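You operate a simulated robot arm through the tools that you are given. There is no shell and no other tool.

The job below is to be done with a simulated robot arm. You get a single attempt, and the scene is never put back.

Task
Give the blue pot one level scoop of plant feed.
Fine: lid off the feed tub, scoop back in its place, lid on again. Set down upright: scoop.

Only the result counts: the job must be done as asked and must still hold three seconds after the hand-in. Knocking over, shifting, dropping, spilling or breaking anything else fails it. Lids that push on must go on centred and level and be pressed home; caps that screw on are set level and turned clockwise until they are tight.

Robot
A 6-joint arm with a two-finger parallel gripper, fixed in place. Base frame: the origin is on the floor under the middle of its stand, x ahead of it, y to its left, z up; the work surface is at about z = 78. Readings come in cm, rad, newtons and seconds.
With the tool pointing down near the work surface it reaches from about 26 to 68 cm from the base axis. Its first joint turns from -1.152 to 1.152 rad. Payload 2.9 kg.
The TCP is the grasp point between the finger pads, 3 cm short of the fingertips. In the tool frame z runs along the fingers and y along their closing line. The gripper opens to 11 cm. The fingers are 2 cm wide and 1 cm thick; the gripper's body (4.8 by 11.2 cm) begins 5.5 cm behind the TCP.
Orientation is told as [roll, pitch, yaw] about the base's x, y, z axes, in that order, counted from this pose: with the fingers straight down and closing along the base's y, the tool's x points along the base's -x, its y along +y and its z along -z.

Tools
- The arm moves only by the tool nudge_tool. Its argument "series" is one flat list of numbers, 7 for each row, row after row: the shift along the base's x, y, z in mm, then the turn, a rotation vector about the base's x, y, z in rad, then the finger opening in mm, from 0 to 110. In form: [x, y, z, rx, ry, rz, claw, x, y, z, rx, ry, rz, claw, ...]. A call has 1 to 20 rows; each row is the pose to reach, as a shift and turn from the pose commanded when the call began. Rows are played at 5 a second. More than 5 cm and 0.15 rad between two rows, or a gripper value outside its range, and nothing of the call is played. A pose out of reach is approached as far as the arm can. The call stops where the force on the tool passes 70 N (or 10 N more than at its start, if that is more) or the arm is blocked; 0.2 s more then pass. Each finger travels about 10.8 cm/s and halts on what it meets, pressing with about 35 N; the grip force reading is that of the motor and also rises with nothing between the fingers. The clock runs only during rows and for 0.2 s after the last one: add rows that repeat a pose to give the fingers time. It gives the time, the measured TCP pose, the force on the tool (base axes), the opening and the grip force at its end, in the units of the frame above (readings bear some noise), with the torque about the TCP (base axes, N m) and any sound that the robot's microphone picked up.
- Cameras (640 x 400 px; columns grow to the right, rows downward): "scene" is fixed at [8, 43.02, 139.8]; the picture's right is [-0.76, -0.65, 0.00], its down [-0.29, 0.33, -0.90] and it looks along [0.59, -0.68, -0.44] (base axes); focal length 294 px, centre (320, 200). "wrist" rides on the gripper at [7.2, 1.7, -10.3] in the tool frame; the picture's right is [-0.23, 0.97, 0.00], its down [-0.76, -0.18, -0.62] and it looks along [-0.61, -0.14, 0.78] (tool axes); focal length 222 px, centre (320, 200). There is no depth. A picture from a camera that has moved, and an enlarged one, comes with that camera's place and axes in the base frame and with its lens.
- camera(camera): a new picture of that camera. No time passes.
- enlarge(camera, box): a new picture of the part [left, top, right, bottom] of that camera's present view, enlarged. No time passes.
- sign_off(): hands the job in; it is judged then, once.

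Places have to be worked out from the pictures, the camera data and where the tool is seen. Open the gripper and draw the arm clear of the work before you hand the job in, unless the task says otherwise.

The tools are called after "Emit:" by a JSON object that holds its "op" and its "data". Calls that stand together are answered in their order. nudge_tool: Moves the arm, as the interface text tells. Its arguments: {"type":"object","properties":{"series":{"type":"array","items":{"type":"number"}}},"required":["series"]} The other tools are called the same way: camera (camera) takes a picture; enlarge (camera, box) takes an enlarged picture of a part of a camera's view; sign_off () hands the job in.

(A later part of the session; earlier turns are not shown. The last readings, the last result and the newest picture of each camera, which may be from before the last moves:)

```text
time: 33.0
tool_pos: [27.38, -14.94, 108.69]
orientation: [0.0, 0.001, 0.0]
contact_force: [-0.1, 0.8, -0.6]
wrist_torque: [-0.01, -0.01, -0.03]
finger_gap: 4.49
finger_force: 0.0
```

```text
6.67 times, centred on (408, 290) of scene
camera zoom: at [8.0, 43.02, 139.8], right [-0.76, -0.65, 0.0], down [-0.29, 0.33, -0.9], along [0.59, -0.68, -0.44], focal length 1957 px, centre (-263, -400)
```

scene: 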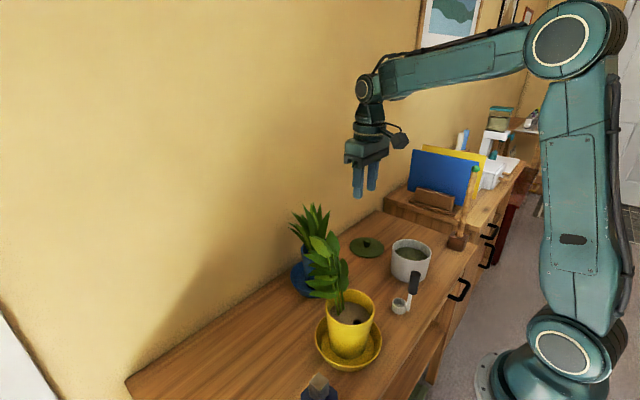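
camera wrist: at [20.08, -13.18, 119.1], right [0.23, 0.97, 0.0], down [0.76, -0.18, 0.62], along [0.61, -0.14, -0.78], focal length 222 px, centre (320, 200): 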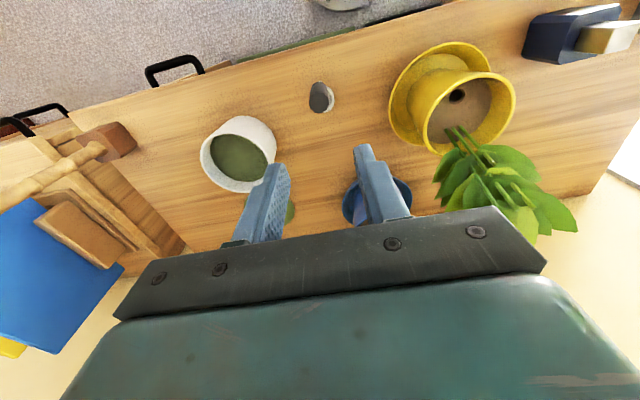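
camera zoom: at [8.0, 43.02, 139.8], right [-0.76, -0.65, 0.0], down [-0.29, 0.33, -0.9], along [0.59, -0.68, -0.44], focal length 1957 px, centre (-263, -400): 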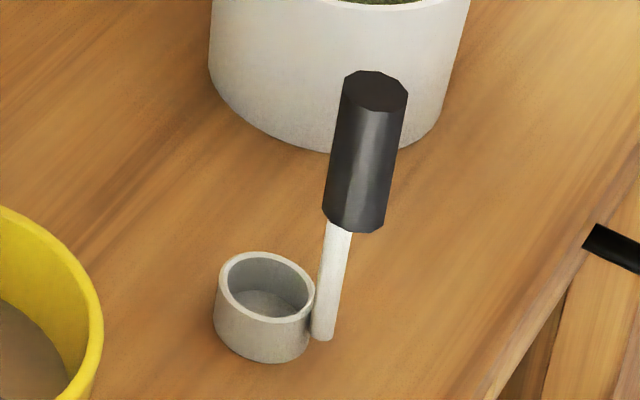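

The handle axis is about 1 mm off the tool line, at (27.2, -15.0) with its top at z≈92. I'll align and descend to just above it to verify.

Emit:
{"op": "nudge_tool", "data": {"series": [-1, -1.2, -30, 0, 0, 0, 50, -1, -1.2, -65, 0, 0, 0, 55, -1, -1.2, -95, 0, 0, 0, 55, -1, -1.2, -115, 0, 0, 0, 55, -1, -1.2, -115, 0, 0, 0, 55]}}

Emit:
{"op": "enlarge", "data": {"camera": "wrist", "box": [240, 90, 400, 210]}}

```text
time: 34.2
tool_pos: [27.15, -15.08, 96.9]
orientation: [0.001, 0.001, 0.001]
contact_force: [-0.6, -0.5, -0.1]
wrist_torque: [0.02, -0.02, 0.01]
finger_gap: 5.48
finger_force: 0.0
```

```text
3.33 times, centred on (320, 150) of wrist
camera zoom: at [19.83, -13.44, 107.35], right [0.23, 0.97, 0.0], down [0.76, -0.18, 0.62], along [0.61, -0.14, -0.78], focal length 740 px, centre (320, 367)
```

zoom: 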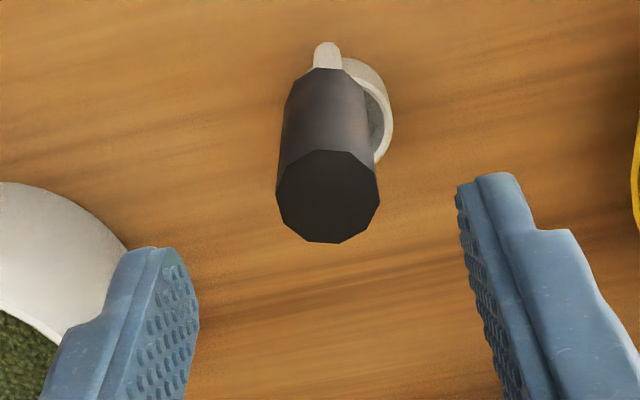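

The handle sits about 1.8 mm to the +y side of the tool line. I'll correct that and descend around the black grip to z≈88.9.

Emit:
{"op": "nudge_tool", "data": {"series": [0, 1.8, -15, 0, 0, 0, 55, 0, 1.8, -35, 0, 0, 0, 55, 0, 1.8, -55, 0, 0, 0, 55, 0, 1.8, -72, 0, 0, 0, 55, 0, 1.8, -81, 0, 0, 0, 55, 0, 1.8, -81, 0, 0, 0, 45, 0, 1.8, -81, 0, 0, 0, 35]}}

Emit:
{"op": "enlarge", "data": {"camera": "wrist", "box": [220, 100, 420, 250]}}

Emit:
{"op": "enlarge", "data": {"camera": "scene", "box": [370, 220, 450, 320]}}

```text
time: 35.8
tool_pos: [27.15, -14.86, 89.1]
orientation: [-0.001, 0.0, 0.0]
contact_force: [0.5, 0.1, -0.9]
wrist_torque: [-0.02, 0.0, -0.03]
finger_gap: 3.51
finger_force: 0.1
```

```text
2.67 times, centred on (320, 175) of wrist
camera zoom: at [19.86, -13.11, 99.37], right [0.23, 0.97, 0.0], down [0.76, -0.18, 0.62], along [0.61, -0.14, -0.78], focal length 592 px, centre (320, 267)
```

zoom: 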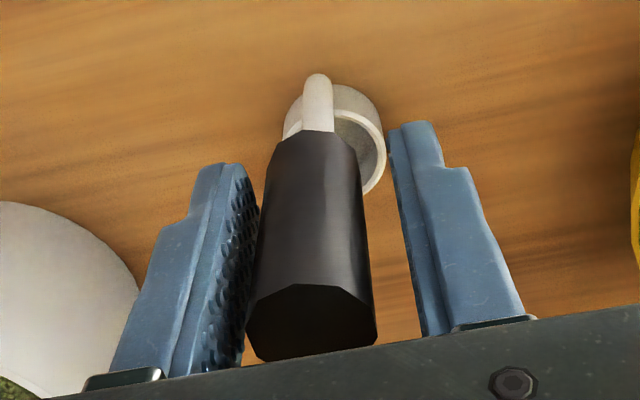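

```text
4.00 times, centred on (410, 270) of scene
camera zoom: at [8.0, 43.02, 139.8], right [-0.76, -0.65, 0.0], down [-0.29, 0.33, -0.9], along [0.59, -0.68, -0.44], focal length 1174 px, centre (-40, -80)
```

zoom: 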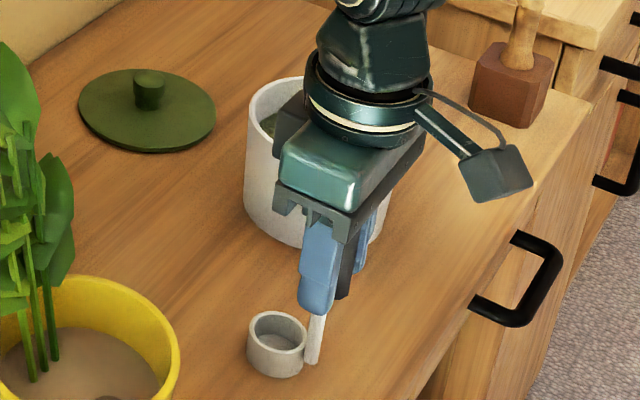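

The handle is between the fingers, about 1 mm toward -y of centre. I'll trim that and close on the grip.

Emit:
{"op": "nudge_tool", "data": {"series": [0, -1.2, 0, 0, 0, 0, 32, 0, -1.2, 0, 0, 0, 0, 28, 0, -1.2, 0, 0, 0, 0, 25, 0, -1.2, 0, 0, 0, 0, 22, 0, -1.2, 0, 0, 0, 0, 18, 0, -1.2, 0, 0, 0, 0, 12, 0, -1.2, 0, 0, 0, 0, 12]}}

Emit:
{"op": "enlarge", "data": {"camera": "wrist", "box": [220, 100, 420, 250]}}

Emit:
{"op": "enlarge", "data": {"camera": "scene", "box": [370, 220, 450, 320]}}

```text
time: 37.4
tool_pos: [27.12, -14.97, 89.11]
orientation: [-0.001, 0.0, 0.0]
contact_force: [0.6, -0.4, 0.0]
wrist_torque: [0.02, 0.03, 0.02]
finger_gap: 2.34
finger_force: 35.1
```

```text
2.67 times, centred on (320, 175) of wrist
camera zoom: at [19.85, -13.25, 99.37], right [0.23, 0.97, 0.0], down [0.76, -0.18, 0.62], along [0.61, -0.14, -0.78], focal length 592 px, centre (320, 267)
```

zoom: 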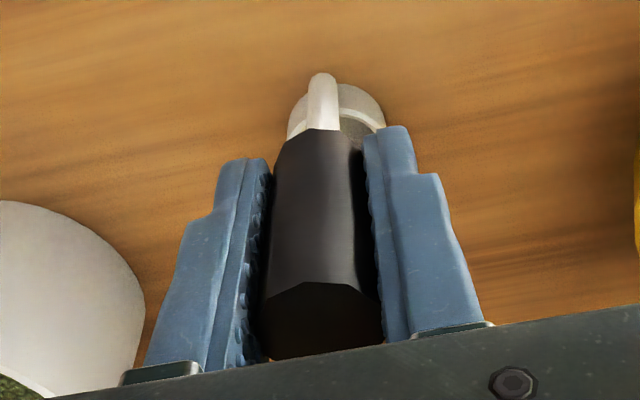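

```text
4.00 times, centred on (410, 270) of scene
camera zoom: at [8.0, 43.02, 139.8], right [-0.76, -0.65, 0.0], down [-0.29, 0.33, -0.9], along [0.59, -0.68, -0.44], focal length 1174 px, centre (-40, -80)
```

zoom: 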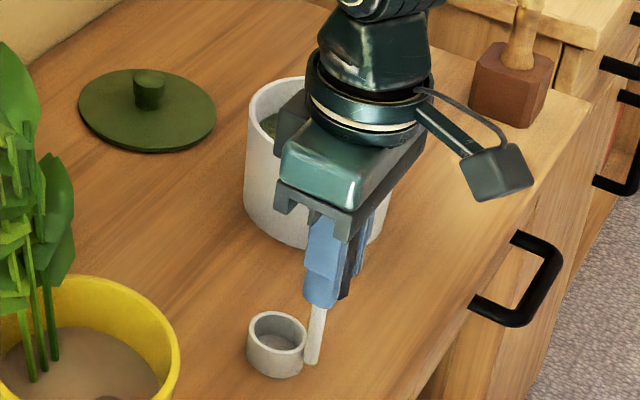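

The scoop handle is gripped at 2.34 cm with no side load. I'll note this as the scoop's home (camera-based TCP 27.05, -14.95, 89.07) and lift it slowly, then check.

Emit:
{"op": "nudge_tool", "data": {"series": [0, 0, 3, 0, 0, 0, 10, 0, 0, 8, 0, 0, 0, 10, 0, 0, 18, 0, 0, 0, 10, 0, 0, 33, 0, 0, 0, 10, 0, 0, 50, 0, 0, 0, 10, 0, 0, 70, 0, 0, 0, 10, 0, 0, 90, 0, 0, 0, 10, 0, 0, 110, 0, 0, 0, 10, 0, 0, 125, 0, 0, 0, 10, 0, 0, 130, 0, 0, 0, 10, 0, 0, 130, 0, 0, 0, 10]}}

Emit:
{"op": "camera", "data": {"camera": "wrist"}}

Emit:
{"op": "enlarge", "data": {"camera": "scene", "box": [370, 150, 470, 320]}}

```text
time: 39.8
tool_pos: [27.08, -15.12, 102.01]
orientation: [-0.001, 0.001, 0.0]
contact_force: [0.3, 0.3, -0.4]
wrist_torque: [-0.01, 0.04, -0.03]
finger_gap: 2.33
finger_force: 34.7
```

```text
taken
camera wrist: at [19.87, -13.33, 112.36], right [0.23, 0.97, 0.0], down [0.76, -0.18, 0.62], along [0.61, -0.14, -0.78], focal length 222 px, centre (320, 200)
```

wrist: 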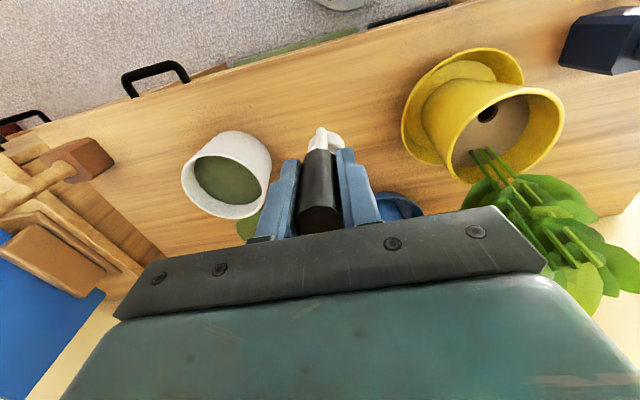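

```text
2.35 times, centred on (420, 235) of scene
camera zoom: at [8.0, 43.02, 139.8], right [-0.76, -0.65, 0.0], down [-0.29, 0.33, -0.9], along [0.59, -0.68, -0.44], focal length 691 px, centre (85, 118)
```

zoom: 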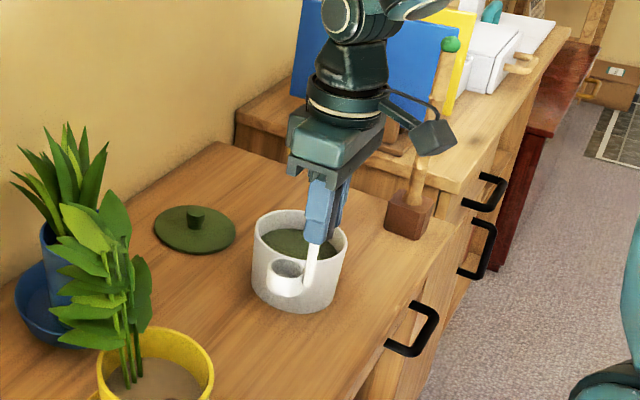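

The scoop hangs upright with its base about 4 cm above the tub rim. I'll carry it sideways over the tub centre.

Emit:
{"op": "nudge_tool", "data": {"series": [3, -10, 0, 0, 0, 0, 10, 9, -30, 0, 0, 0, 0, 10, 16, -52, 0, 0, 0, 0, 10, 23, -74, 0, 0, 0, 0, 10, 30, -96, 0, 0, 0, 0, 10, 37, -118, 0, 0, 0, 0, 10, 44, -140, 0, 0, 0, 0, 10, 49, -154, 0, 0, 0, 0, 10, 50, -158, 0, 0, 0, 0, 10, 50, -158, 0, 0, 0, 0, 10]}}

Emit:
{"op": "camera", "data": {"camera": "wrist"}}

Emit:
{"op": "enlarge", "data": {"camera": "scene", "box": [360, 180, 460, 300]}}

```text
time: 42.0
tool_pos: [32.23, -30.73, 102.1]
orientation: [0.0, 0.0, -0.001]
contact_force: [0.2, 0.2, -1.5]
wrist_torque: [-0.01, 0.03, 0.01]
finger_gap: 2.33
finger_force: 34.9
```

```text
taken
camera wrist: at [24.9, -29.07, 112.46], right [0.23, 0.97, 0.0], down [0.76, -0.18, 0.62], along [0.61, -0.14, -0.78], focal length 222 px, centre (320, 200)
```

wrist: 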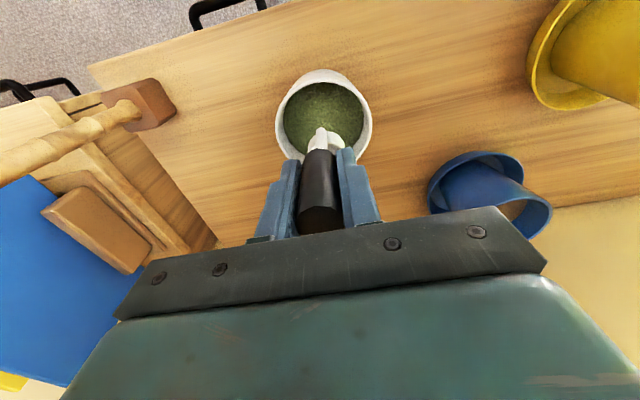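

```text
3.33 times, centred on (410, 240) of scene
camera zoom: at [8.0, 43.02, 139.8], right [-0.76, -0.65, 0.0], down [-0.29, 0.33, -0.9], along [0.59, -0.68, -0.44], focal length 978 px, centre (20, 67)
```

zoom: 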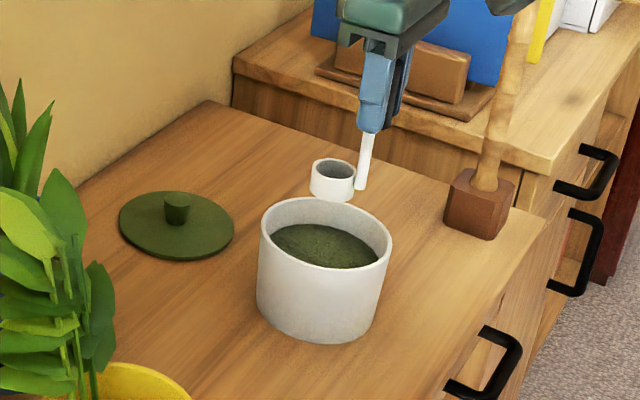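

The cup hovers over the feed, whose surface I estimate at z≈85 and the rim at ≈87.3. I'll tilt the scoop so its mouth leads toward +x, shifting the tool so the cup stays above the -x half of the tub.

Emit:
{"op": "nudge_tool", "data": {"series": [9, 0, 0, 0, 0.12, 0, 10, 17, 0, 0, 0, 0.25, 0, 10, 25, 0, 0, 0, 0.38, 0, 10, 30, 0, 0, 0, 0.5, 0, 10, 34, 0, 0, 0, 0.6, 0, 10, 34, 0, 0, 0, 0.6, 0, 10]}}

Emit:
{"op": "camera", "data": {"camera": "wrist"}}

Emit:
{"op": "enlarge", "data": {"camera": "scene", "box": [360, 180, 460, 300]}}

```text
time: 43.4
tool_pos: [33.01, -29.33, 99.89]
orientation: [-0.002, 0.597, -0.002]
contact_force: [0.0, -0.4, 0.0]
wrist_torque: [0.02, -0.04, -0.01]
finger_gap: 2.32
finger_force: 35.1
out of reach, approached as far as the arm can: row 4, 5, 6
```

```text
taken
camera wrist: at [32.81, -27.66, 112.47], right [0.19, 0.97, -0.13], down [0.98, -0.18, 0.09], along [0.06, -0.14, -0.99], focal length 222 px, centre (320, 200)
```

wrist: 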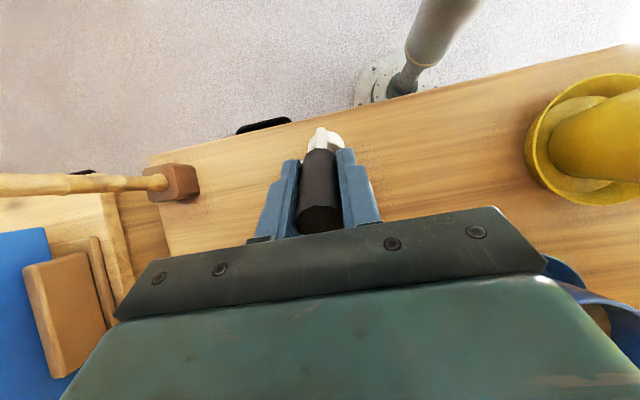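

```text
3.33 times, centred on (410, 240) of scene
camera zoom: at [8.0, 43.02, 139.8], right [-0.76, -0.65, 0.0], down [-0.29, 0.33, -0.9], along [0.59, -0.68, -0.44], focal length 978 px, centre (20, 67)
```

zoom: 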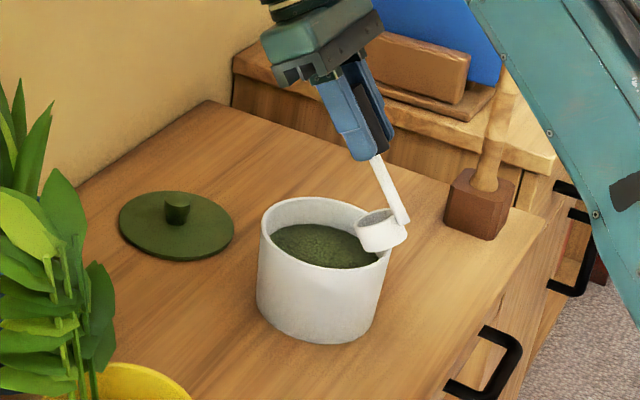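

That tilt direction is out of reach, and the arm ended up offset with the cup near the rim. I'll go back to level while rising.

Emit:
{"op": "nudge_tool", "data": {"series": [-4, 0, 15, 0, -0.1, 0, 10, -12, 0, 30, 0, -0.22, 0, 10, -20, 0, 30, 0, -0.35, 0, 10, -28, 0, 30, 0, -0.48, 0, 10, -34, 0, 30, 0, -0.6, 0, 10, -34, 0, 30, 0, -0.6, 0, 10]}}

Emit:
{"op": "enlarge", "data": {"camera": "scene", "box": [360, 160, 460, 300]}}

```text
time: 44.8
tool_pos: [29.45, -29.5, 102.85]
orientation: [0.001, -0.001, 0.0]
contact_force: [0.1, 0.2, -1.2]
wrist_torque: [0.02, 0.04, 0.02]
finger_gap: 2.33
finger_force: 35.1
```

```text
2.86 times, centred on (410, 230) of scene
camera zoom: at [8.0, 43.02, 139.8], right [-0.76, -0.65, 0.0], down [-0.29, 0.33, -0.9], along [0.59, -0.68, -0.44], focal length 839 px, centre (63, 114)
```

zoom: 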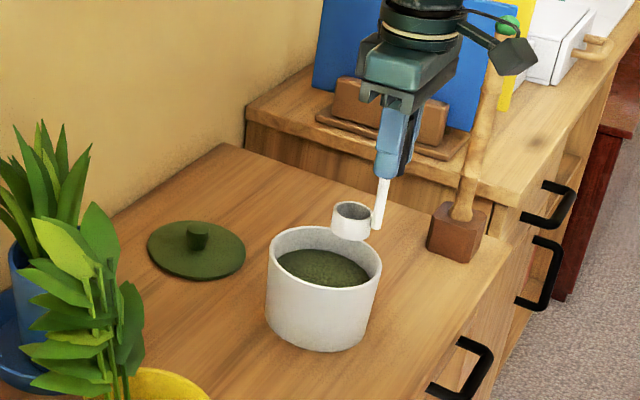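

I'm level again at about (29.5, -29.4, 102.9), with the cup safely above the tub. I'll move to the entry point over the tub with a milder 0.3 rad tilt, which was within reach.

Emit:
{"op": "nudge_tool", "data": {"series": [12, -5, 0, 0, 0, 0, 10, 25, -10, 0, 0, 0, 0, 10, 32, -14, 0, 0, 0.1, 0, 10, 36, -14.5, 0, 0, 0.2, 0, 10, 39, -14.5, 0, 0, 0.3, 0, 10, 39, -14.5, 0, 0, 0.3, 0, 10]}}

Emit:
{"op": "camera", "data": {"camera": "wrist"}}

Emit:
{"op": "enlarge", "data": {"camera": "scene", "box": [360, 180, 460, 300]}}

```text
time: 46.2
tool_pos: [33.4, -30.87, 102.89]
orientation: [0.0, 0.301, 0.0]
contact_force: [0.1, 0.1, -1.0]
wrist_torque: [-0.03, 0.01, 0.01]
finger_gap: 2.36
finger_force: 34.3
```

```text
taken
camera wrist: at [29.63, -29.18, 114.93], right [0.22, 0.97, -0.07], down [0.91, -0.18, 0.37], along [0.35, -0.14, -0.93], focal length 222 px, centre (320, 200)
```

wrist: 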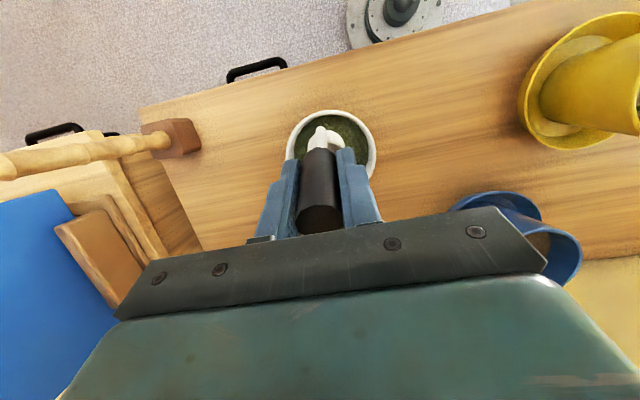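

```text
3.33 times, centred on (410, 240) of scene
camera zoom: at [8.0, 43.02, 139.8], right [-0.76, -0.65, 0.0], down [-0.29, 0.33, -0.9], along [0.59, -0.68, -0.44], focal length 978 px, centre (20, 67)
```

zoom: 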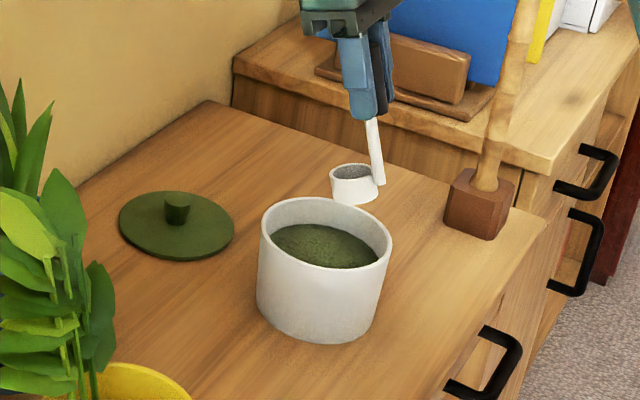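

The cup is positioned over the front part of the tub at 0.3 rad tilt. I'll descend until the cup's lowest edge is about to touch the feed and check its clearance to the wall.

Emit:
{"op": "nudge_tool", "data": {"series": [0, 0, -15, 0, 0, 0, 10, 0, 0, -32, 0, 0, 0, 10, 0, 0, -48, 0, 0, 0, 10, 0, 0, -58, 0, 0, 0, 10, 0, 0, -60, 0, 0, 0, 10]}}

Emit:
{"op": "enlarge", "data": {"camera": "scene", "box": [380, 200, 450, 290]}}

Emit:
{"op": "enlarge", "data": {"camera": "wrist", "box": [240, 70, 400, 190]}}

```text
time: 47.4
tool_pos: [33.42, -30.88, 96.86]
orientation: [0.0, 0.299, 0.001]
contact_force: [0.1, -0.7, -0.9]
wrist_torque: [0.02, -0.02, -0.02]
finger_gap: 2.31
finger_force: 34.5
```

```text
4.44 times, centred on (415, 245) of scene
camera zoom: at [8.0, 43.02, 139.8], right [-0.76, -0.65, 0.0], down [-0.29, 0.33, -0.9], along [0.59, -0.68, -0.44], focal length 1305 px, centre (-102, 0)
```

zoom: 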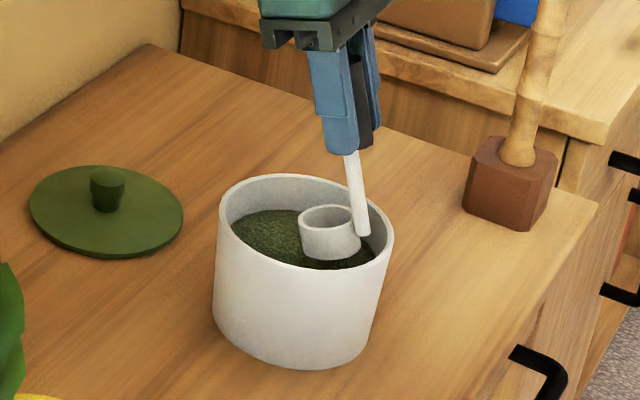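

```text
3.33 times, centred on (320, 130) of wrist
camera zoom: at [29.57, -29.13, 108.84], right [0.22, 0.97, -0.07], down [0.91, -0.18, 0.37], along [0.35, -0.14, -0.93], focal length 740 px, centre (320, 433)
```

zoom: 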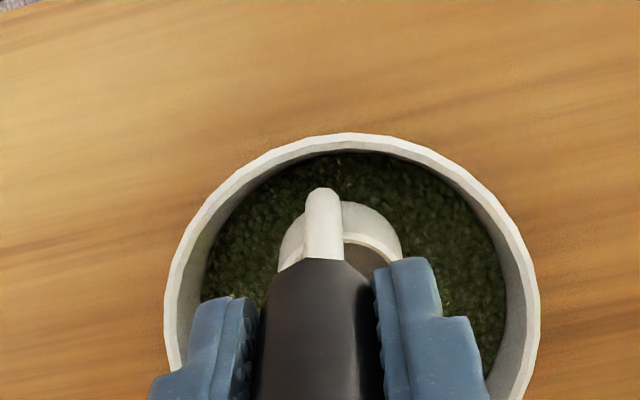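

The cup is inside the tub with clear margins at the wall, just above the feed. I'll push it in and then sweep forward while levelling it under the surface.

Emit:
{"op": "nudge_tool", "data": {"series": [0, 0, -8, 0, 0, 0, 10, 0, 0, -16, 0, 0, 0, 10, 0, 0, -24, 0, 0, 0, 10, 0, 0, -32, 0, 0, 0, 10, 0, 0, -38, 0, 0, 0, 10, 0, 0, -43, 0, 0, 0, 10]}}

Emit:
{"op": "enlarge", "data": {"camera": "scene", "box": [380, 200, 450, 290]}}

Emit:
{"op": "enlarge", "data": {"camera": "wrist", "box": [240, 70, 400, 190]}}

```text
time: 48.8
tool_pos: [33.59, -30.89, 92.65]
orientation: [0.001, 0.299, 0.0]
contact_force: [-0.1, 0.0, -1.5]
wrist_torque: [0.05, 0.02, 0.03]
finger_gap: 2.35
finger_force: 35.4
```

```text
4.44 times, centred on (415, 245) of scene
camera zoom: at [8.0, 43.02, 139.8], right [-0.76, -0.65, 0.0], down [-0.29, 0.33, -0.9], along [0.59, -0.68, -0.44], focal length 1305 px, centre (-102, 0)
```

zoom: 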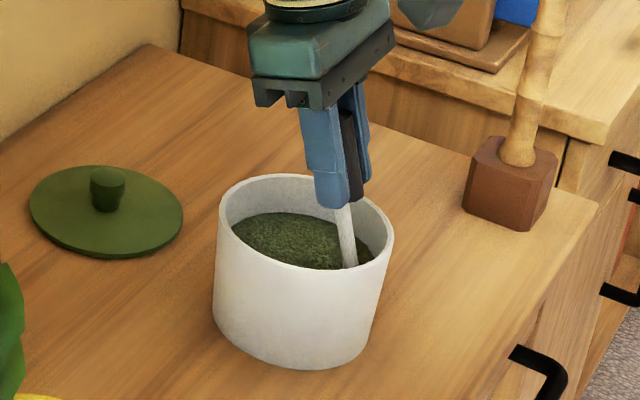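

```text
3.33 times, centred on (320, 130) of wrist
camera zoom: at [29.57, -29.2, 104.67], right [0.22, 0.97, -0.07], down [0.91, -0.18, 0.37], along [0.35, -0.14, -0.93], focal length 740 px, centre (320, 433)
```

zoom: 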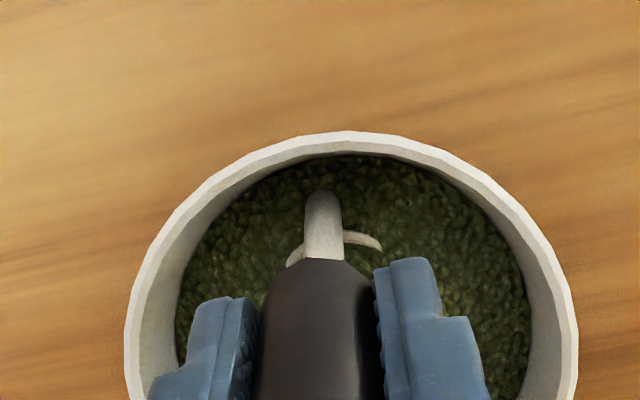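

The cup is submerged, with only the trailing rim showing and no reaction force. Now I'll advance and level it below the surface.

Emit:
{"op": "nudge_tool", "data": {"series": [2, 0, -2, 0, -0.06, 0, 10, 4, 0, -4, 0, -0.12, 0, 10, 6, 0, -6, 0, -0.18, 0, 10, 8, 0, -8, 0, -0.24, 0, 10, 8, 0, -10, 0, -0.3, 0, 10, 8, 0, -10, 0, -0.3, 0, 10, 8, 0, -10, 0, -0.3, 0, 10]}}

Emit:
{"op": "enlarge", "data": {"camera": "scene", "box": [380, 200, 450, 290]}}

Emit:
{"op": "enlarge", "data": {"camera": "wrist", "box": [240, 70, 400, 190]}}

```text
time: 50.4
tool_pos: [34.18, -30.85, 91.53]
orientation: [0.001, -0.001, 0.001]
contact_force: [0.2, 0.3, -1.3]
wrist_torque: [-0.03, 0.04, 0.01]
finger_gap: 2.32
finger_force: 35.0
```

```text
4.44 times, centred on (415, 245) of scene
camera zoom: at [8.0, 43.02, 139.8], right [-0.76, -0.65, 0.0], down [-0.29, 0.33, -0.9], along [0.59, -0.68, -0.44], focal length 1305 px, centre (-102, 0)
```

zoom: 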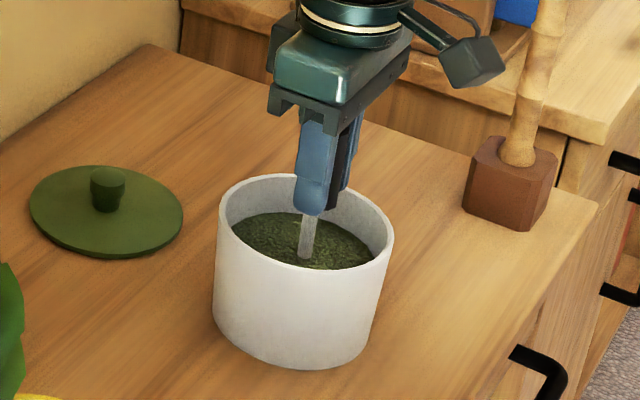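

```text
3.33 times, centred on (320, 130) of wrist
camera zoom: at [26.97, -29.16, 101.98], right [0.23, 0.97, 0.0], down [0.76, -0.18, 0.62], along [0.61, -0.14, -0.78], focal length 740 px, centre (320, 433)
```

zoom: 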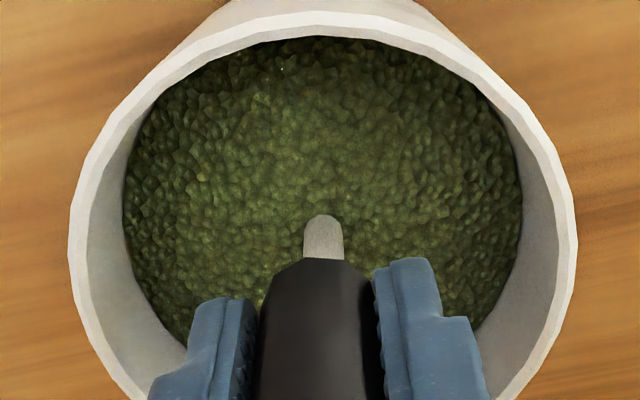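

The cup is completely buried and level. I'll raise it slowly straight up to just inside the tub rim and inspect the fill.

Emit:
{"op": "nudge_tool", "data": {"series": [0, 0, 6, 0, 0, 0, 10, 0, 0, 12, 0, 0, 0, 10, 0, 0, 18, 0, 0, 0, 10, 0, 0, 24, 0, 0, 0, 10, 0, 0, 30, 0, 0, 0, 10, 0, 0, 36, 0, 0, 0, 10, 0, 0, 42, 0, 0, 0, 10, 0, 0, 46, 0, 0, 0, 10, 0, 0, 46, 0, 0, 0, 10]}}

Emit:
{"op": "enlarge", "data": {"camera": "scene", "box": [385, 210, 435, 275]}}

Emit:
{"op": "enlarge", "data": {"camera": "wrist", "box": [260, 90, 380, 180]}}

```text
time: 52.4
tool_pos: [34.29, -30.81, 96.22]
orientation: [-0.002, -0.001, -0.001]
contact_force: [0.3, 0.0, -2.4]
wrist_torque: [0.0, 0.0, 0.01]
finger_gap: 2.37
finger_force: 34.6
```

```text
6.15 times, centred on (410, 242) of scene
camera zoom: at [8.0, 43.02, 139.8], right [-0.76, -0.65, 0.0], down [-0.29, 0.33, -0.9], along [0.59, -0.68, -0.44], focal length 1806 px, centre (-234, -62)
```

zoom: 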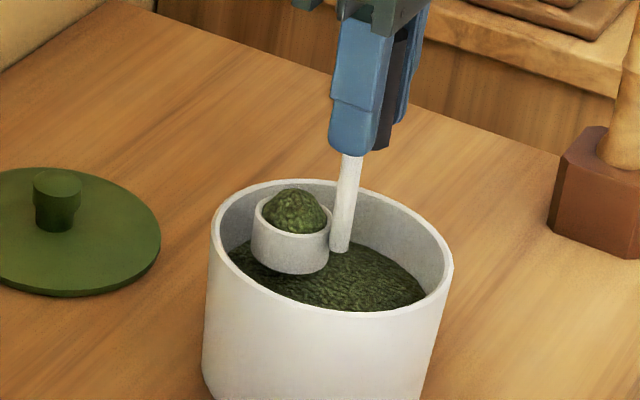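

```text
4.44 times, centred on (320, 135) of wrist
camera zoom: at [26.93, -29.2, 106.53], right [0.23, 0.97, 0.0], down [0.76, -0.18, 0.62], along [0.61, -0.14, -0.78], focal length 987 px, centre (320, 489)
```

zoom: 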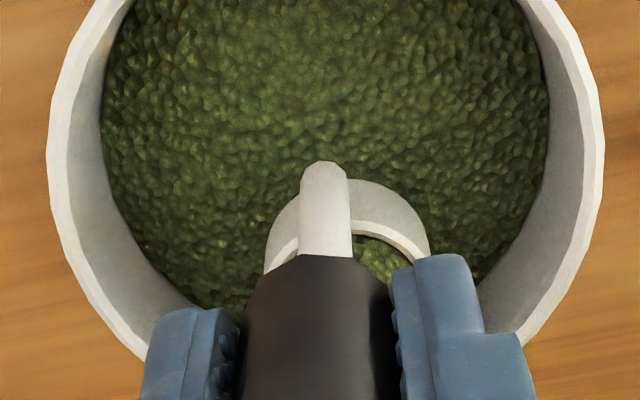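

The scoop came up heaped, so it must be levelled. I'll centre it over the tub and tilt it gently sideways (mouth toward +y) so the excess slides back into the tub, watching each step.

Emit:
{"op": "nudge_tool", "data": {"series": [-3, 0, 2, 0, 0, 0, 10, -8, 0, 4, 0, 0, 0, 10, -13, 0, 6, 0, 0, 0, 10, -18, 0, 8, 0, 0, 0, 10, -21, 0, 9, 0, 0, 0, 10, -21, 0, 9, 0, 0, 0, 10]}}

Emit:
{"op": "enlarge", "data": {"camera": "scene", "box": [385, 200, 440, 275]}}

```text
time: 53.8
tool_pos: [32.18, -30.8, 97.05]
orientation: [0.002, 0.0, 0.0]
contact_force: [0.2, -0.9, -1.7]
wrist_torque: [-0.01, 0.04, 0.0]
finger_gap: 2.35
finger_force: 34.7
```

```text
5.33 times, centred on (412, 238) of scene
camera zoom: at [8.0, 43.02, 139.8], right [-0.76, -0.65, 0.0], down [-0.29, 0.33, -0.9], along [0.59, -0.68, -0.44], focal length 1566 px, centre (-173, 0)
```

zoom: 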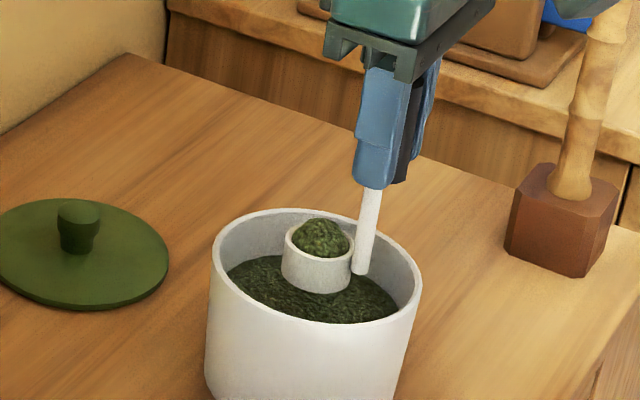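

The heap sits above the rim over the tub centre. I'll tilt by 0.25 rad about x while keeping the cup over the tub centre.

Emit:
{"op": "nudge_tool", "data": {"series": [0, 5, 0, -0.05, 0, 0, 10, 0, 10, 0, -0.1, 0, 0, 10, 0, 14.5, -1, -0.15, 0, 0, 10, 0, 19, -1, -0.2, 0, 0, 10, 0, 23.5, -2, -0.25, 0, 0, 10, 0, 23.5, -2, -0.25, 0, 0, 10]}}

Emit:
{"op": "enlarge", "data": {"camera": "scene", "box": [385, 200, 440, 275]}}

Emit:
{"op": "camera", "data": {"camera": "wrist"}}

```text
time: 55.2
tool_pos: [32.09, -28.58, 96.82]
orientation: [-0.251, 0.0, -0.001]
contact_force: [0.1, 0.1, -2.1]
wrist_torque: [0.0, 0.05, 0.03]
finger_gap: 2.33
finger_force: 34.9
```

```text
5.33 times, centred on (412, 238) of scene
camera zoom: at [8.0, 43.02, 139.8], right [-0.76, -0.65, 0.0], down [-0.29, 0.33, -0.9], along [0.59, -0.68, -0.44], focal length 1566 px, centre (-173, 0)
```

zoom: 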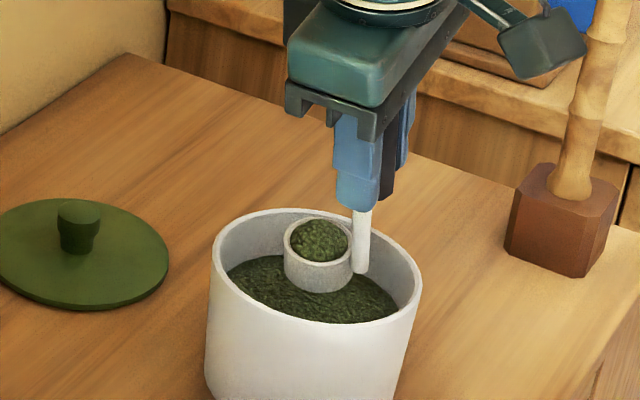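

```text
taken
camera wrist: at [24.87, -24.29, 106.51], right [0.23, 0.94, -0.24], down [0.76, -0.02, 0.65], along [0.61, -0.33, -0.72], focal length 222 px, centre (320, 200)
```

wrist: 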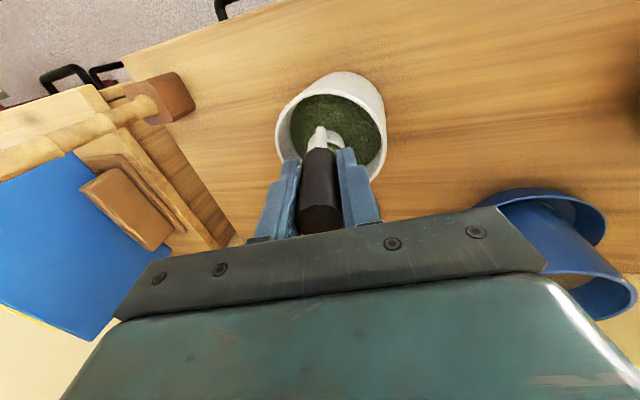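

The heap already looks smaller. I'll zoom on the cup for the exact surface.

Emit:
{"op": "enlarge", "data": {"camera": "scene", "box": [400, 235, 425, 258]}}

Emit:
{"op": "enlarge", "data": {"camera": "wrist", "box": [290, 100, 390, 170]}}

```text
16.00 times, centred on (412, 246) of scene
camera zoom: at [8.0, 43.02, 139.8], right [-0.76, -0.65, 0.0], down [-0.29, 0.33, -0.9], along [0.59, -0.68, -0.44], focal length 4696 px, centre (-1160, -544)
```

zoom: 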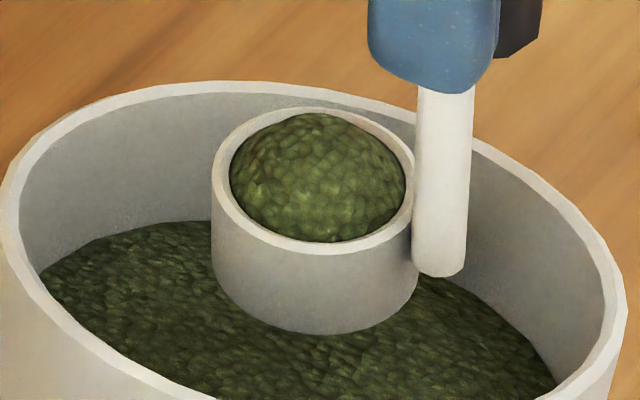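

```text
5.71 times, centred on (340, 135) of wrist
camera zoom: at [24.87, -24.29, 106.51], right [0.23, 0.94, -0.24], down [0.76, -0.02, 0.65], along [0.61, -0.33, -0.72], focal length 1269 px, centre (206, 571)
```

zoom: 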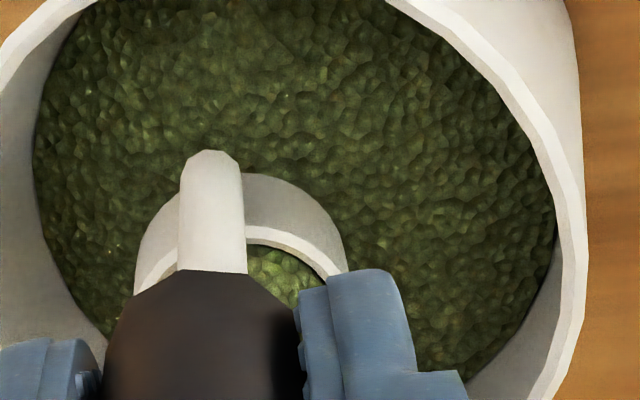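

A shallow dome still remains, so I'll tilt further to about 0.4 rad and look again.

Emit:
{"op": "nudge_tool", "data": {"series": [0, 4.5, 0, -0.05, 0, 0, 10, 0, 9, -1, -0.1, 0, 0, 10, 0, 13.5, -2, -0.15, 0, 0, 10, 0, 13.5, -2, -0.15, 0, 0, 10]}}

Emit:
{"op": "enlarge", "data": {"camera": "scene", "box": [400, 235, 425, 258]}}

Emit:
{"op": "enlarge", "data": {"camera": "wrist", "box": [290, 100, 390, 170]}}

```text
time: 56.2
tool_pos: [32.12, -27.2, 96.65]
orientation: [-0.4, 0.0, -0.001]
contact_force: [0.6, 1.4, -1.2]
wrist_torque: [0.05, 0.01, 0.02]
finger_gap: 2.35
finger_force: 35.0
```

```text
16.00 times, centred on (412, 246) of scene
camera zoom: at [8.0, 43.02, 139.8], right [-0.76, -0.65, 0.0], down [-0.29, 0.33, -0.9], along [0.59, -0.68, -0.44], focal length 4696 px, centre (-1160, -544)
```

zoom: 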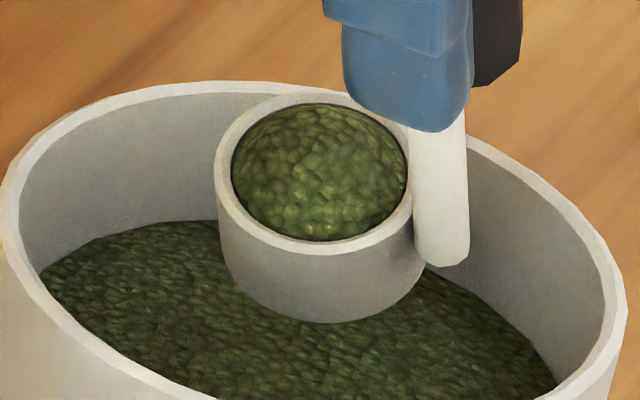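

```text
5.71 times, centred on (340, 135) of wrist
camera zoom: at [24.84, -21.6, 105.58], right [0.23, 0.9, -0.38], down [0.76, 0.08, 0.64], along [0.61, -0.44, -0.66], focal length 1269 px, centre (206, 571)
```

zoom: 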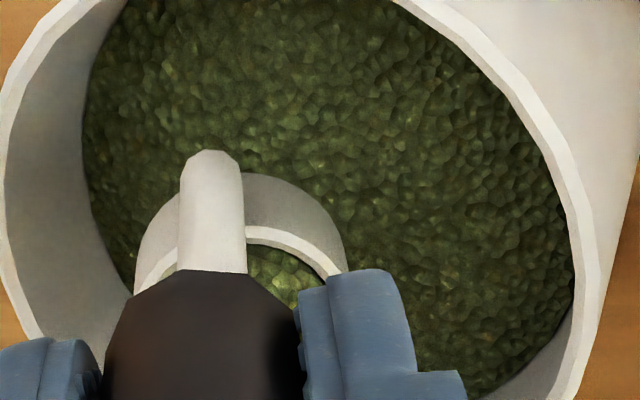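

The dome still seems full-sized, just seen more face-on. I'll go on to 0.55 rad and compare.

Emit:
{"op": "nudge_tool", "data": {"series": [0, 4.5, -1, -0.05, 0, 0, 10, 0, 9, -2, -0.1, 0, 0, 10, 0, 13, -3, -0.15, 0, 0, 10, 0, 13, -3, -0.15, 0, 0, 10]}}

Emit:
{"op": "enlarge", "data": {"camera": "scene", "box": [400, 235, 425, 258]}}

Emit:
{"op": "enlarge", "data": {"camera": "wrist", "box": [290, 100, 390, 170]}}

```text
time: 57.2
tool_pos: [32.2, -25.9, 96.29]
orientation: [-0.549, 0.0, 0.0]
contact_force: [-1.0, -0.2, -0.3]
wrist_torque: [0.03, 0.03, 0.01]
finger_gap: 2.36
finger_force: 35.2
```

```text
16.00 times, centred on (412, 246) of scene
camera zoom: at [8.0, 43.02, 139.8], right [-0.76, -0.65, 0.0], down [-0.29, 0.33, -0.9], along [0.59, -0.68, -0.44], focal length 4696 px, centre (-1160, -544)
```

zoom: 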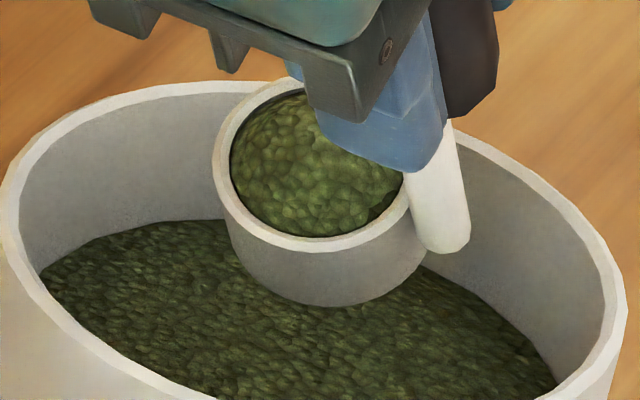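

```text
5.71 times, centred on (340, 135) of wrist
camera zoom: at [24.86, -19.03, 104.33], right [0.23, 0.83, -0.51], down [0.76, 0.17, 0.62], along [0.61, -0.53, -0.59], focal length 1269 px, centre (206, 571)
```

zoom: 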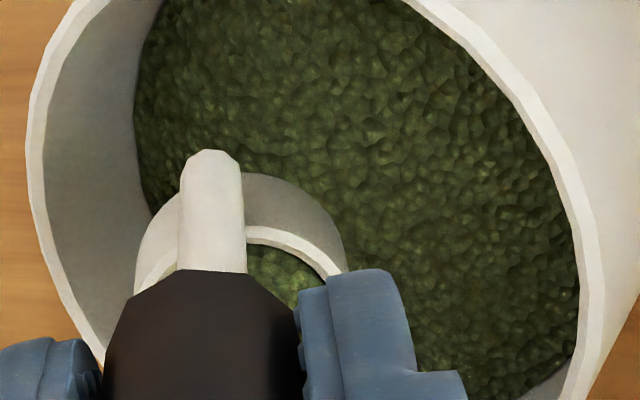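

At 0.55 rad the surface has changed near the rim. I'll return it to upright over the tub and judge the level.

Emit:
{"op": "nudge_tool", "data": {"series": [0, -8.5, 2, 0.1, 0, 0, 10, 0, -17.5, 4, 0.2, 0, 0, 10, 0, -26.5, 5, 0.3, 0, 0, 10, 0, -36, 6, 0.4, 0, 0, 10, 0, -45, 7, 0.5, 0, 0, 10, 0, -50, 7, 0.55, 0, 0, 10, 0, -50, 7, 0.55, 0, 0, 10]}}

Emit:
{"op": "enlarge", "data": {"camera": "scene", "box": [400, 235, 425, 258]}}

Emit:
{"op": "enlarge", "data": {"camera": "wrist", "box": [290, 100, 390, 170]}}

```text
time: 58.8
tool_pos: [32.06, -30.78, 97.08]
orientation: [0.002, 0.001, -0.002]
contact_force: [-0.2, -0.5, -1.7]
wrist_torque: [0.07, 0.03, -0.02]
finger_gap: 2.34
finger_force: 35.1
```

```text
16.00 times, centred on (412, 246) of scene
camera zoom: at [8.0, 43.01, 139.8], right [-0.76, -0.65, 0.0], down [-0.29, 0.33, -0.9], along [0.59, -0.68, -0.44], focal length 4696 px, centre (-1160, -544)
```

zoom: 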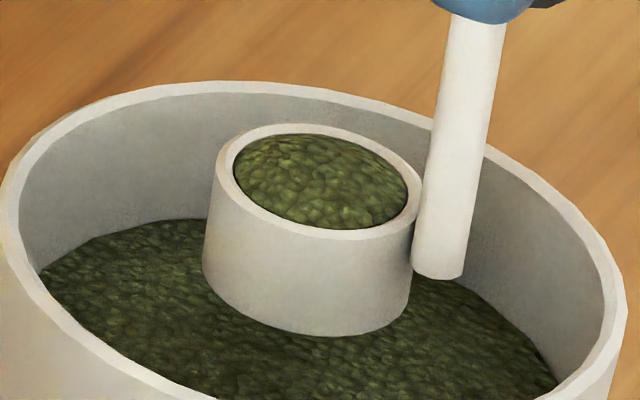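

```text
5.71 times, centred on (340, 135) of wrist
camera zoom: at [24.86, -29.17, 107.46], right [0.23, 0.97, 0.0], down [0.76, -0.18, 0.62], along [0.61, -0.14, -0.78], focal length 1269 px, centre (206, 571)
```

zoom: 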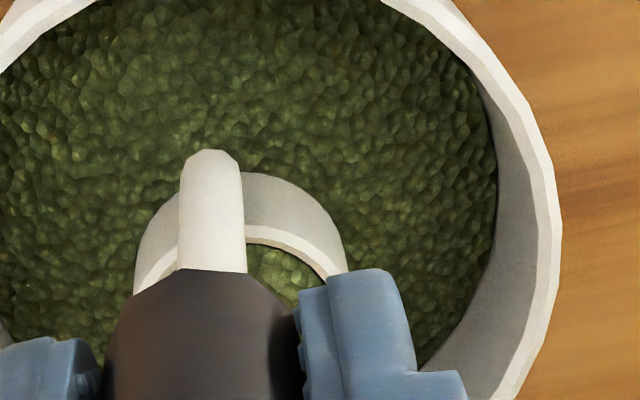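

The heap is now much flatter. I'll zoom in at maximum to see whether any dome remains above the rim.

Emit:
{"op": "enlarge", "data": {"camera": "scene", "box": [406, 240, 420, 252]}}

Emit:
{"op": "enlarge", "data": {"camera": "wrist", "box": [315, 128, 355, 158]}}

```text
16.00 times, centred on (413, 246) of scene
camera zoom: at [8.0, 43.01, 139.8], right [-0.76, -0.65, 0.0], down [-0.29, 0.33, -0.9], along [0.59, -0.68, -0.44], focal length 4696 px, centre (-1168, -536)
```

zoom: 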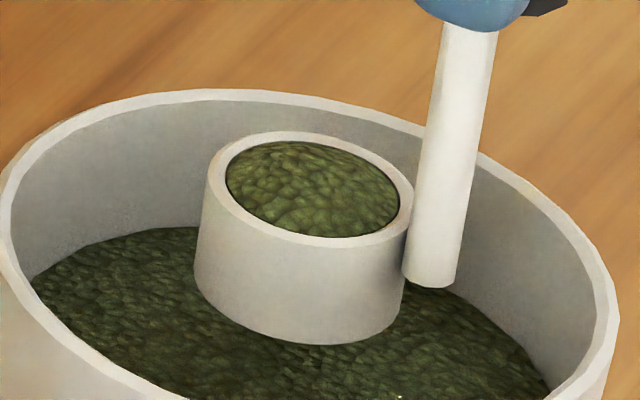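

```text
13.33 times, centred on (335, 143) of wrist
camera zoom: at [24.86, -29.17, 107.46], right [0.23, 0.97, 0.0], down [0.76, -0.18, 0.62], along [0.61, -0.14, -0.78], focal length 2962 px, centre (120, 960)
```

zoom: 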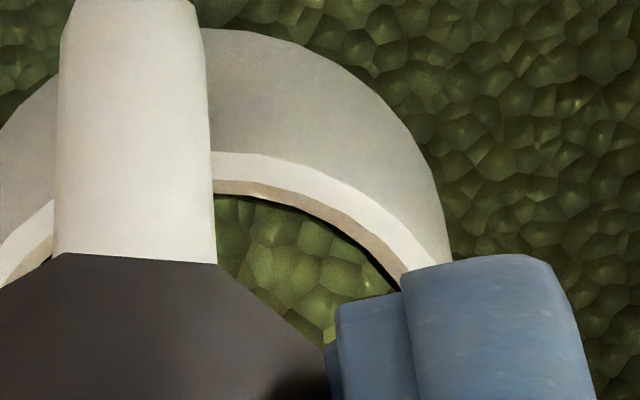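

The feed looks about flush, with at most a shallow dome. I'll raise the scoop straight up over the tub so the scene camera sees the rim almost edge-on and any dome shows in silhouette.

Emit:
{"op": "nudge_tool", "data": {"series": [0, 0, 5, 0, 0, 0, 10, 0, 0, 15, 0, 0, 0, 10, 0, 0, 30, 0, 0, 0, 10, 0, 0, 46, 0, 0, 0, 10, 0, 0, 62, 0, 0, 0, 10, 0, 0, 78, 0, 0, 0, 10, 0, 0, 94, 0, 0, 0, 10, 0, 0, 110, 0, 0, 0, 10, 0, 0, 126, 0, 0, 0, 10, 0, 0, 142, 0, 0, 0, 10, 0, 0, 158, 0, 0, 0, 10, 0, 0, 174, 0, 0, 0, 10, 0, 0, 190, 0, 0, 0, 10, 0, 0, 206, 0, 0, 0, 10, 0, 0, 222, 0, 0, 0, 10, 0, 0, 238, 0, 0, 0, 10, 0, 0, 252, 0, 0, 0, 10, 0, 0, 264, 0, 0, 0, 10, 0, 0, 270, 0, 0, 0, 10, 0, 0, 270, 0, 0, 0, 10]}}

Emit:
{"op": "camera", "data": {"camera": "scene"}}

```text
time: 63.0
tool_pos: [32.29, -30.91, 124.0]
orientation: [0.0, 0.001, 0.0]
contact_force: [-0.4, -1.1, -0.8]
wrist_torque: [0.0, 0.02, 0.05]
finger_gap: 2.34
finger_force: 35.2
```

```text
taken
```

scene: 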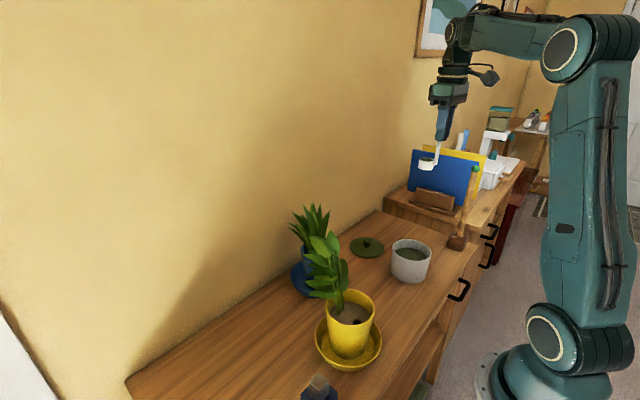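

The scoop is raised with its feed intact. Now I'll zoom in on the cup's silhouette.

Emit:
{"op": "enlarge", "data": {"camera": "scene", "box": [410, 145, 450, 180]}}

```text
11.43 times, centred on (430, 162) of scene
camera zoom: at [8.0, 43.02, 139.8], right [-0.76, -0.65, 0.0], down [-0.29, 0.33, -0.9], along [0.59, -0.68, -0.44], focal length 3355 px, centre (-937, 629)
```

zoom: 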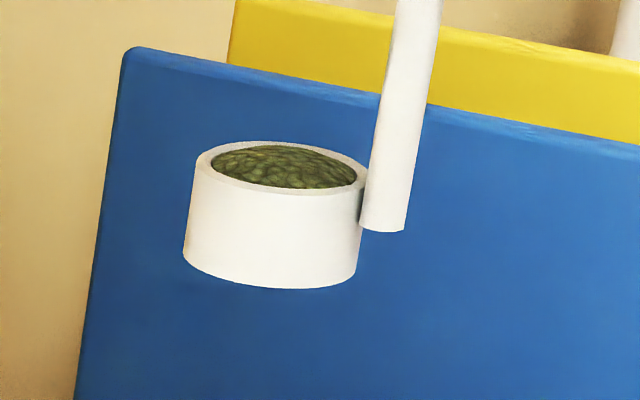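

A shallow dome still shows above the rim, maybe 5–8% extra. I'll lower back over the tub and tilt slightly further than before.

Emit:
{"op": "nudge_tool", "data": {"series": [0, 0, -6, 0, 0, 0, 10, 0, 0, -20, 0, 0, 0, 10, 0, 0, -38, 0, 0, 0, 10, 0, 0, -56, 0, 0, 0, 10, 0, 0, -74, 0, 0, 0, 10, 0, 0, -92, 0, 0, 0, 10, 0, 0, -110, 0, 0, 0, 10, 0, 0, -128, 0, 0, 0, 10, 0, 0, -146, 0, 0, 0, 10, 0, 0, -164, 0, 0, 0, 10, 0, 0, -182, 0, 0, 0, 10, 0, 0, -200, 0, 0, 0, 10, 0, 0, -218, 0, 0, 0, 10, 0, 0, -236, 0, 0, 0, 10, 0, 0, -252, 0, 0, 0, 10, 0, 0, -264, 0, 0, 0, 10, 0, 0, -270, 0, 0, 0, 10, 0, 0, -270, 0, 0, 0, 10]}}

Emit:
{"op": "enlarge", "data": {"camera": "scene", "box": [385, 200, 440, 275]}}

```text
time: 66.8
tool_pos: [32.22, -30.85, 96.96]
orientation: [-0.001, 0.0, 0.0]
contact_force: [-0.8, 0.5, -0.9]
wrist_torque: [0.0, 0.04, -0.01]
finger_gap: 2.36
finger_force: 34.7
```

```text
5.33 times, centred on (412, 238) of scene
camera zoom: at [8.0, 43.02, 139.8], right [-0.76, -0.65, 0.0], down [-0.29, 0.33, -0.9], along [0.59, -0.68, -0.44], focal length 1566 px, centre (-173, 0)
```

zoom: 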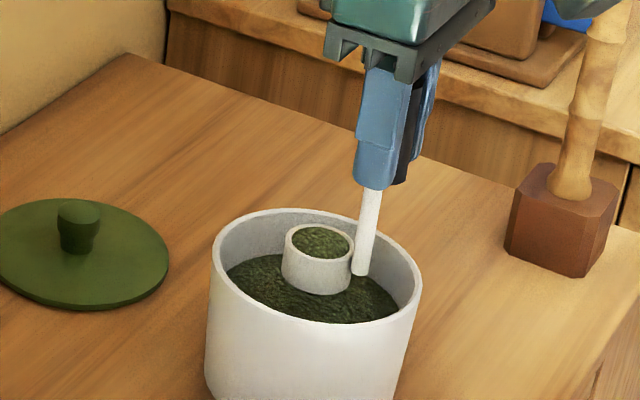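

I'll tilt to 0.64 rad, hold briefly, return to level, and look again.

Emit:
{"op": "nudge_tool", "data": {"series": [0, 10, 0, -0.11, 0, 0, 10, 0, 21, -2, -0.22, 0, 0, 10, 0, 31, -4, -0.33, 0, 0, 10, 0, 40.5, -5, -0.44, 0, 0, 10, 0, 50, -7, -0.55, 0, 0, 10, 0, 54, -8, -0.6, 0, 0, 10, 0, 57, -9, -0.64, 0, 0, 10, 0, 57, -9, -0.64, 0, 0, 10, 0, 57, -9, -0.64, 0, 0, 10]}}

Emit:
{"op": "enlarge", "data": {"camera": "scene", "box": [400, 235, 425, 258]}}

Emit:
{"op": "enlarge", "data": {"camera": "wrist", "box": [315, 128, 355, 158]}}

```text
time: 68.8
tool_pos: [32.18, -25.2, 96.27]
orientation: [-0.643, 0.001, 0.0]
contact_force: [0.1, -0.2, -1.3]
wrist_torque: [0.04, 0.03, 0.01]
finger_gap: 2.34
finger_force: 35.3
```

```text
16.00 times, centred on (412, 246) of scene
camera zoom: at [8.0, 43.02, 139.8], right [-0.76, -0.65, 0.0], down [-0.29, 0.33, -0.9], along [0.59, -0.68, -0.44], focal length 4696 px, centre (-1160, -544)
```

zoom: 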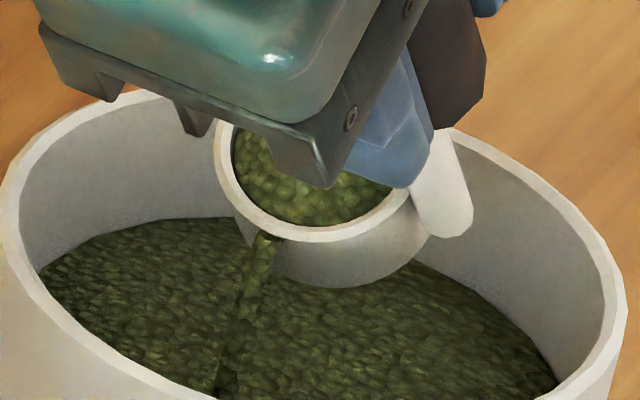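

```text
13.33 times, centred on (335, 143) of wrist
camera zoom: at [24.88, -17.66, 103.58], right [0.23, 0.78, -0.58], down [0.76, 0.23, 0.61], along [0.61, -0.58, -0.54], focal length 2962 px, centre (120, 960)
```

zoom: 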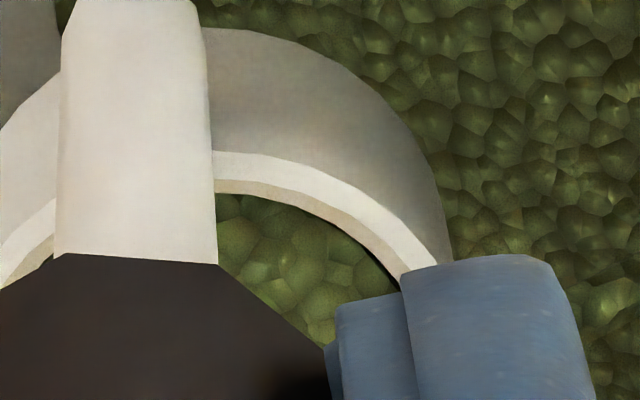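

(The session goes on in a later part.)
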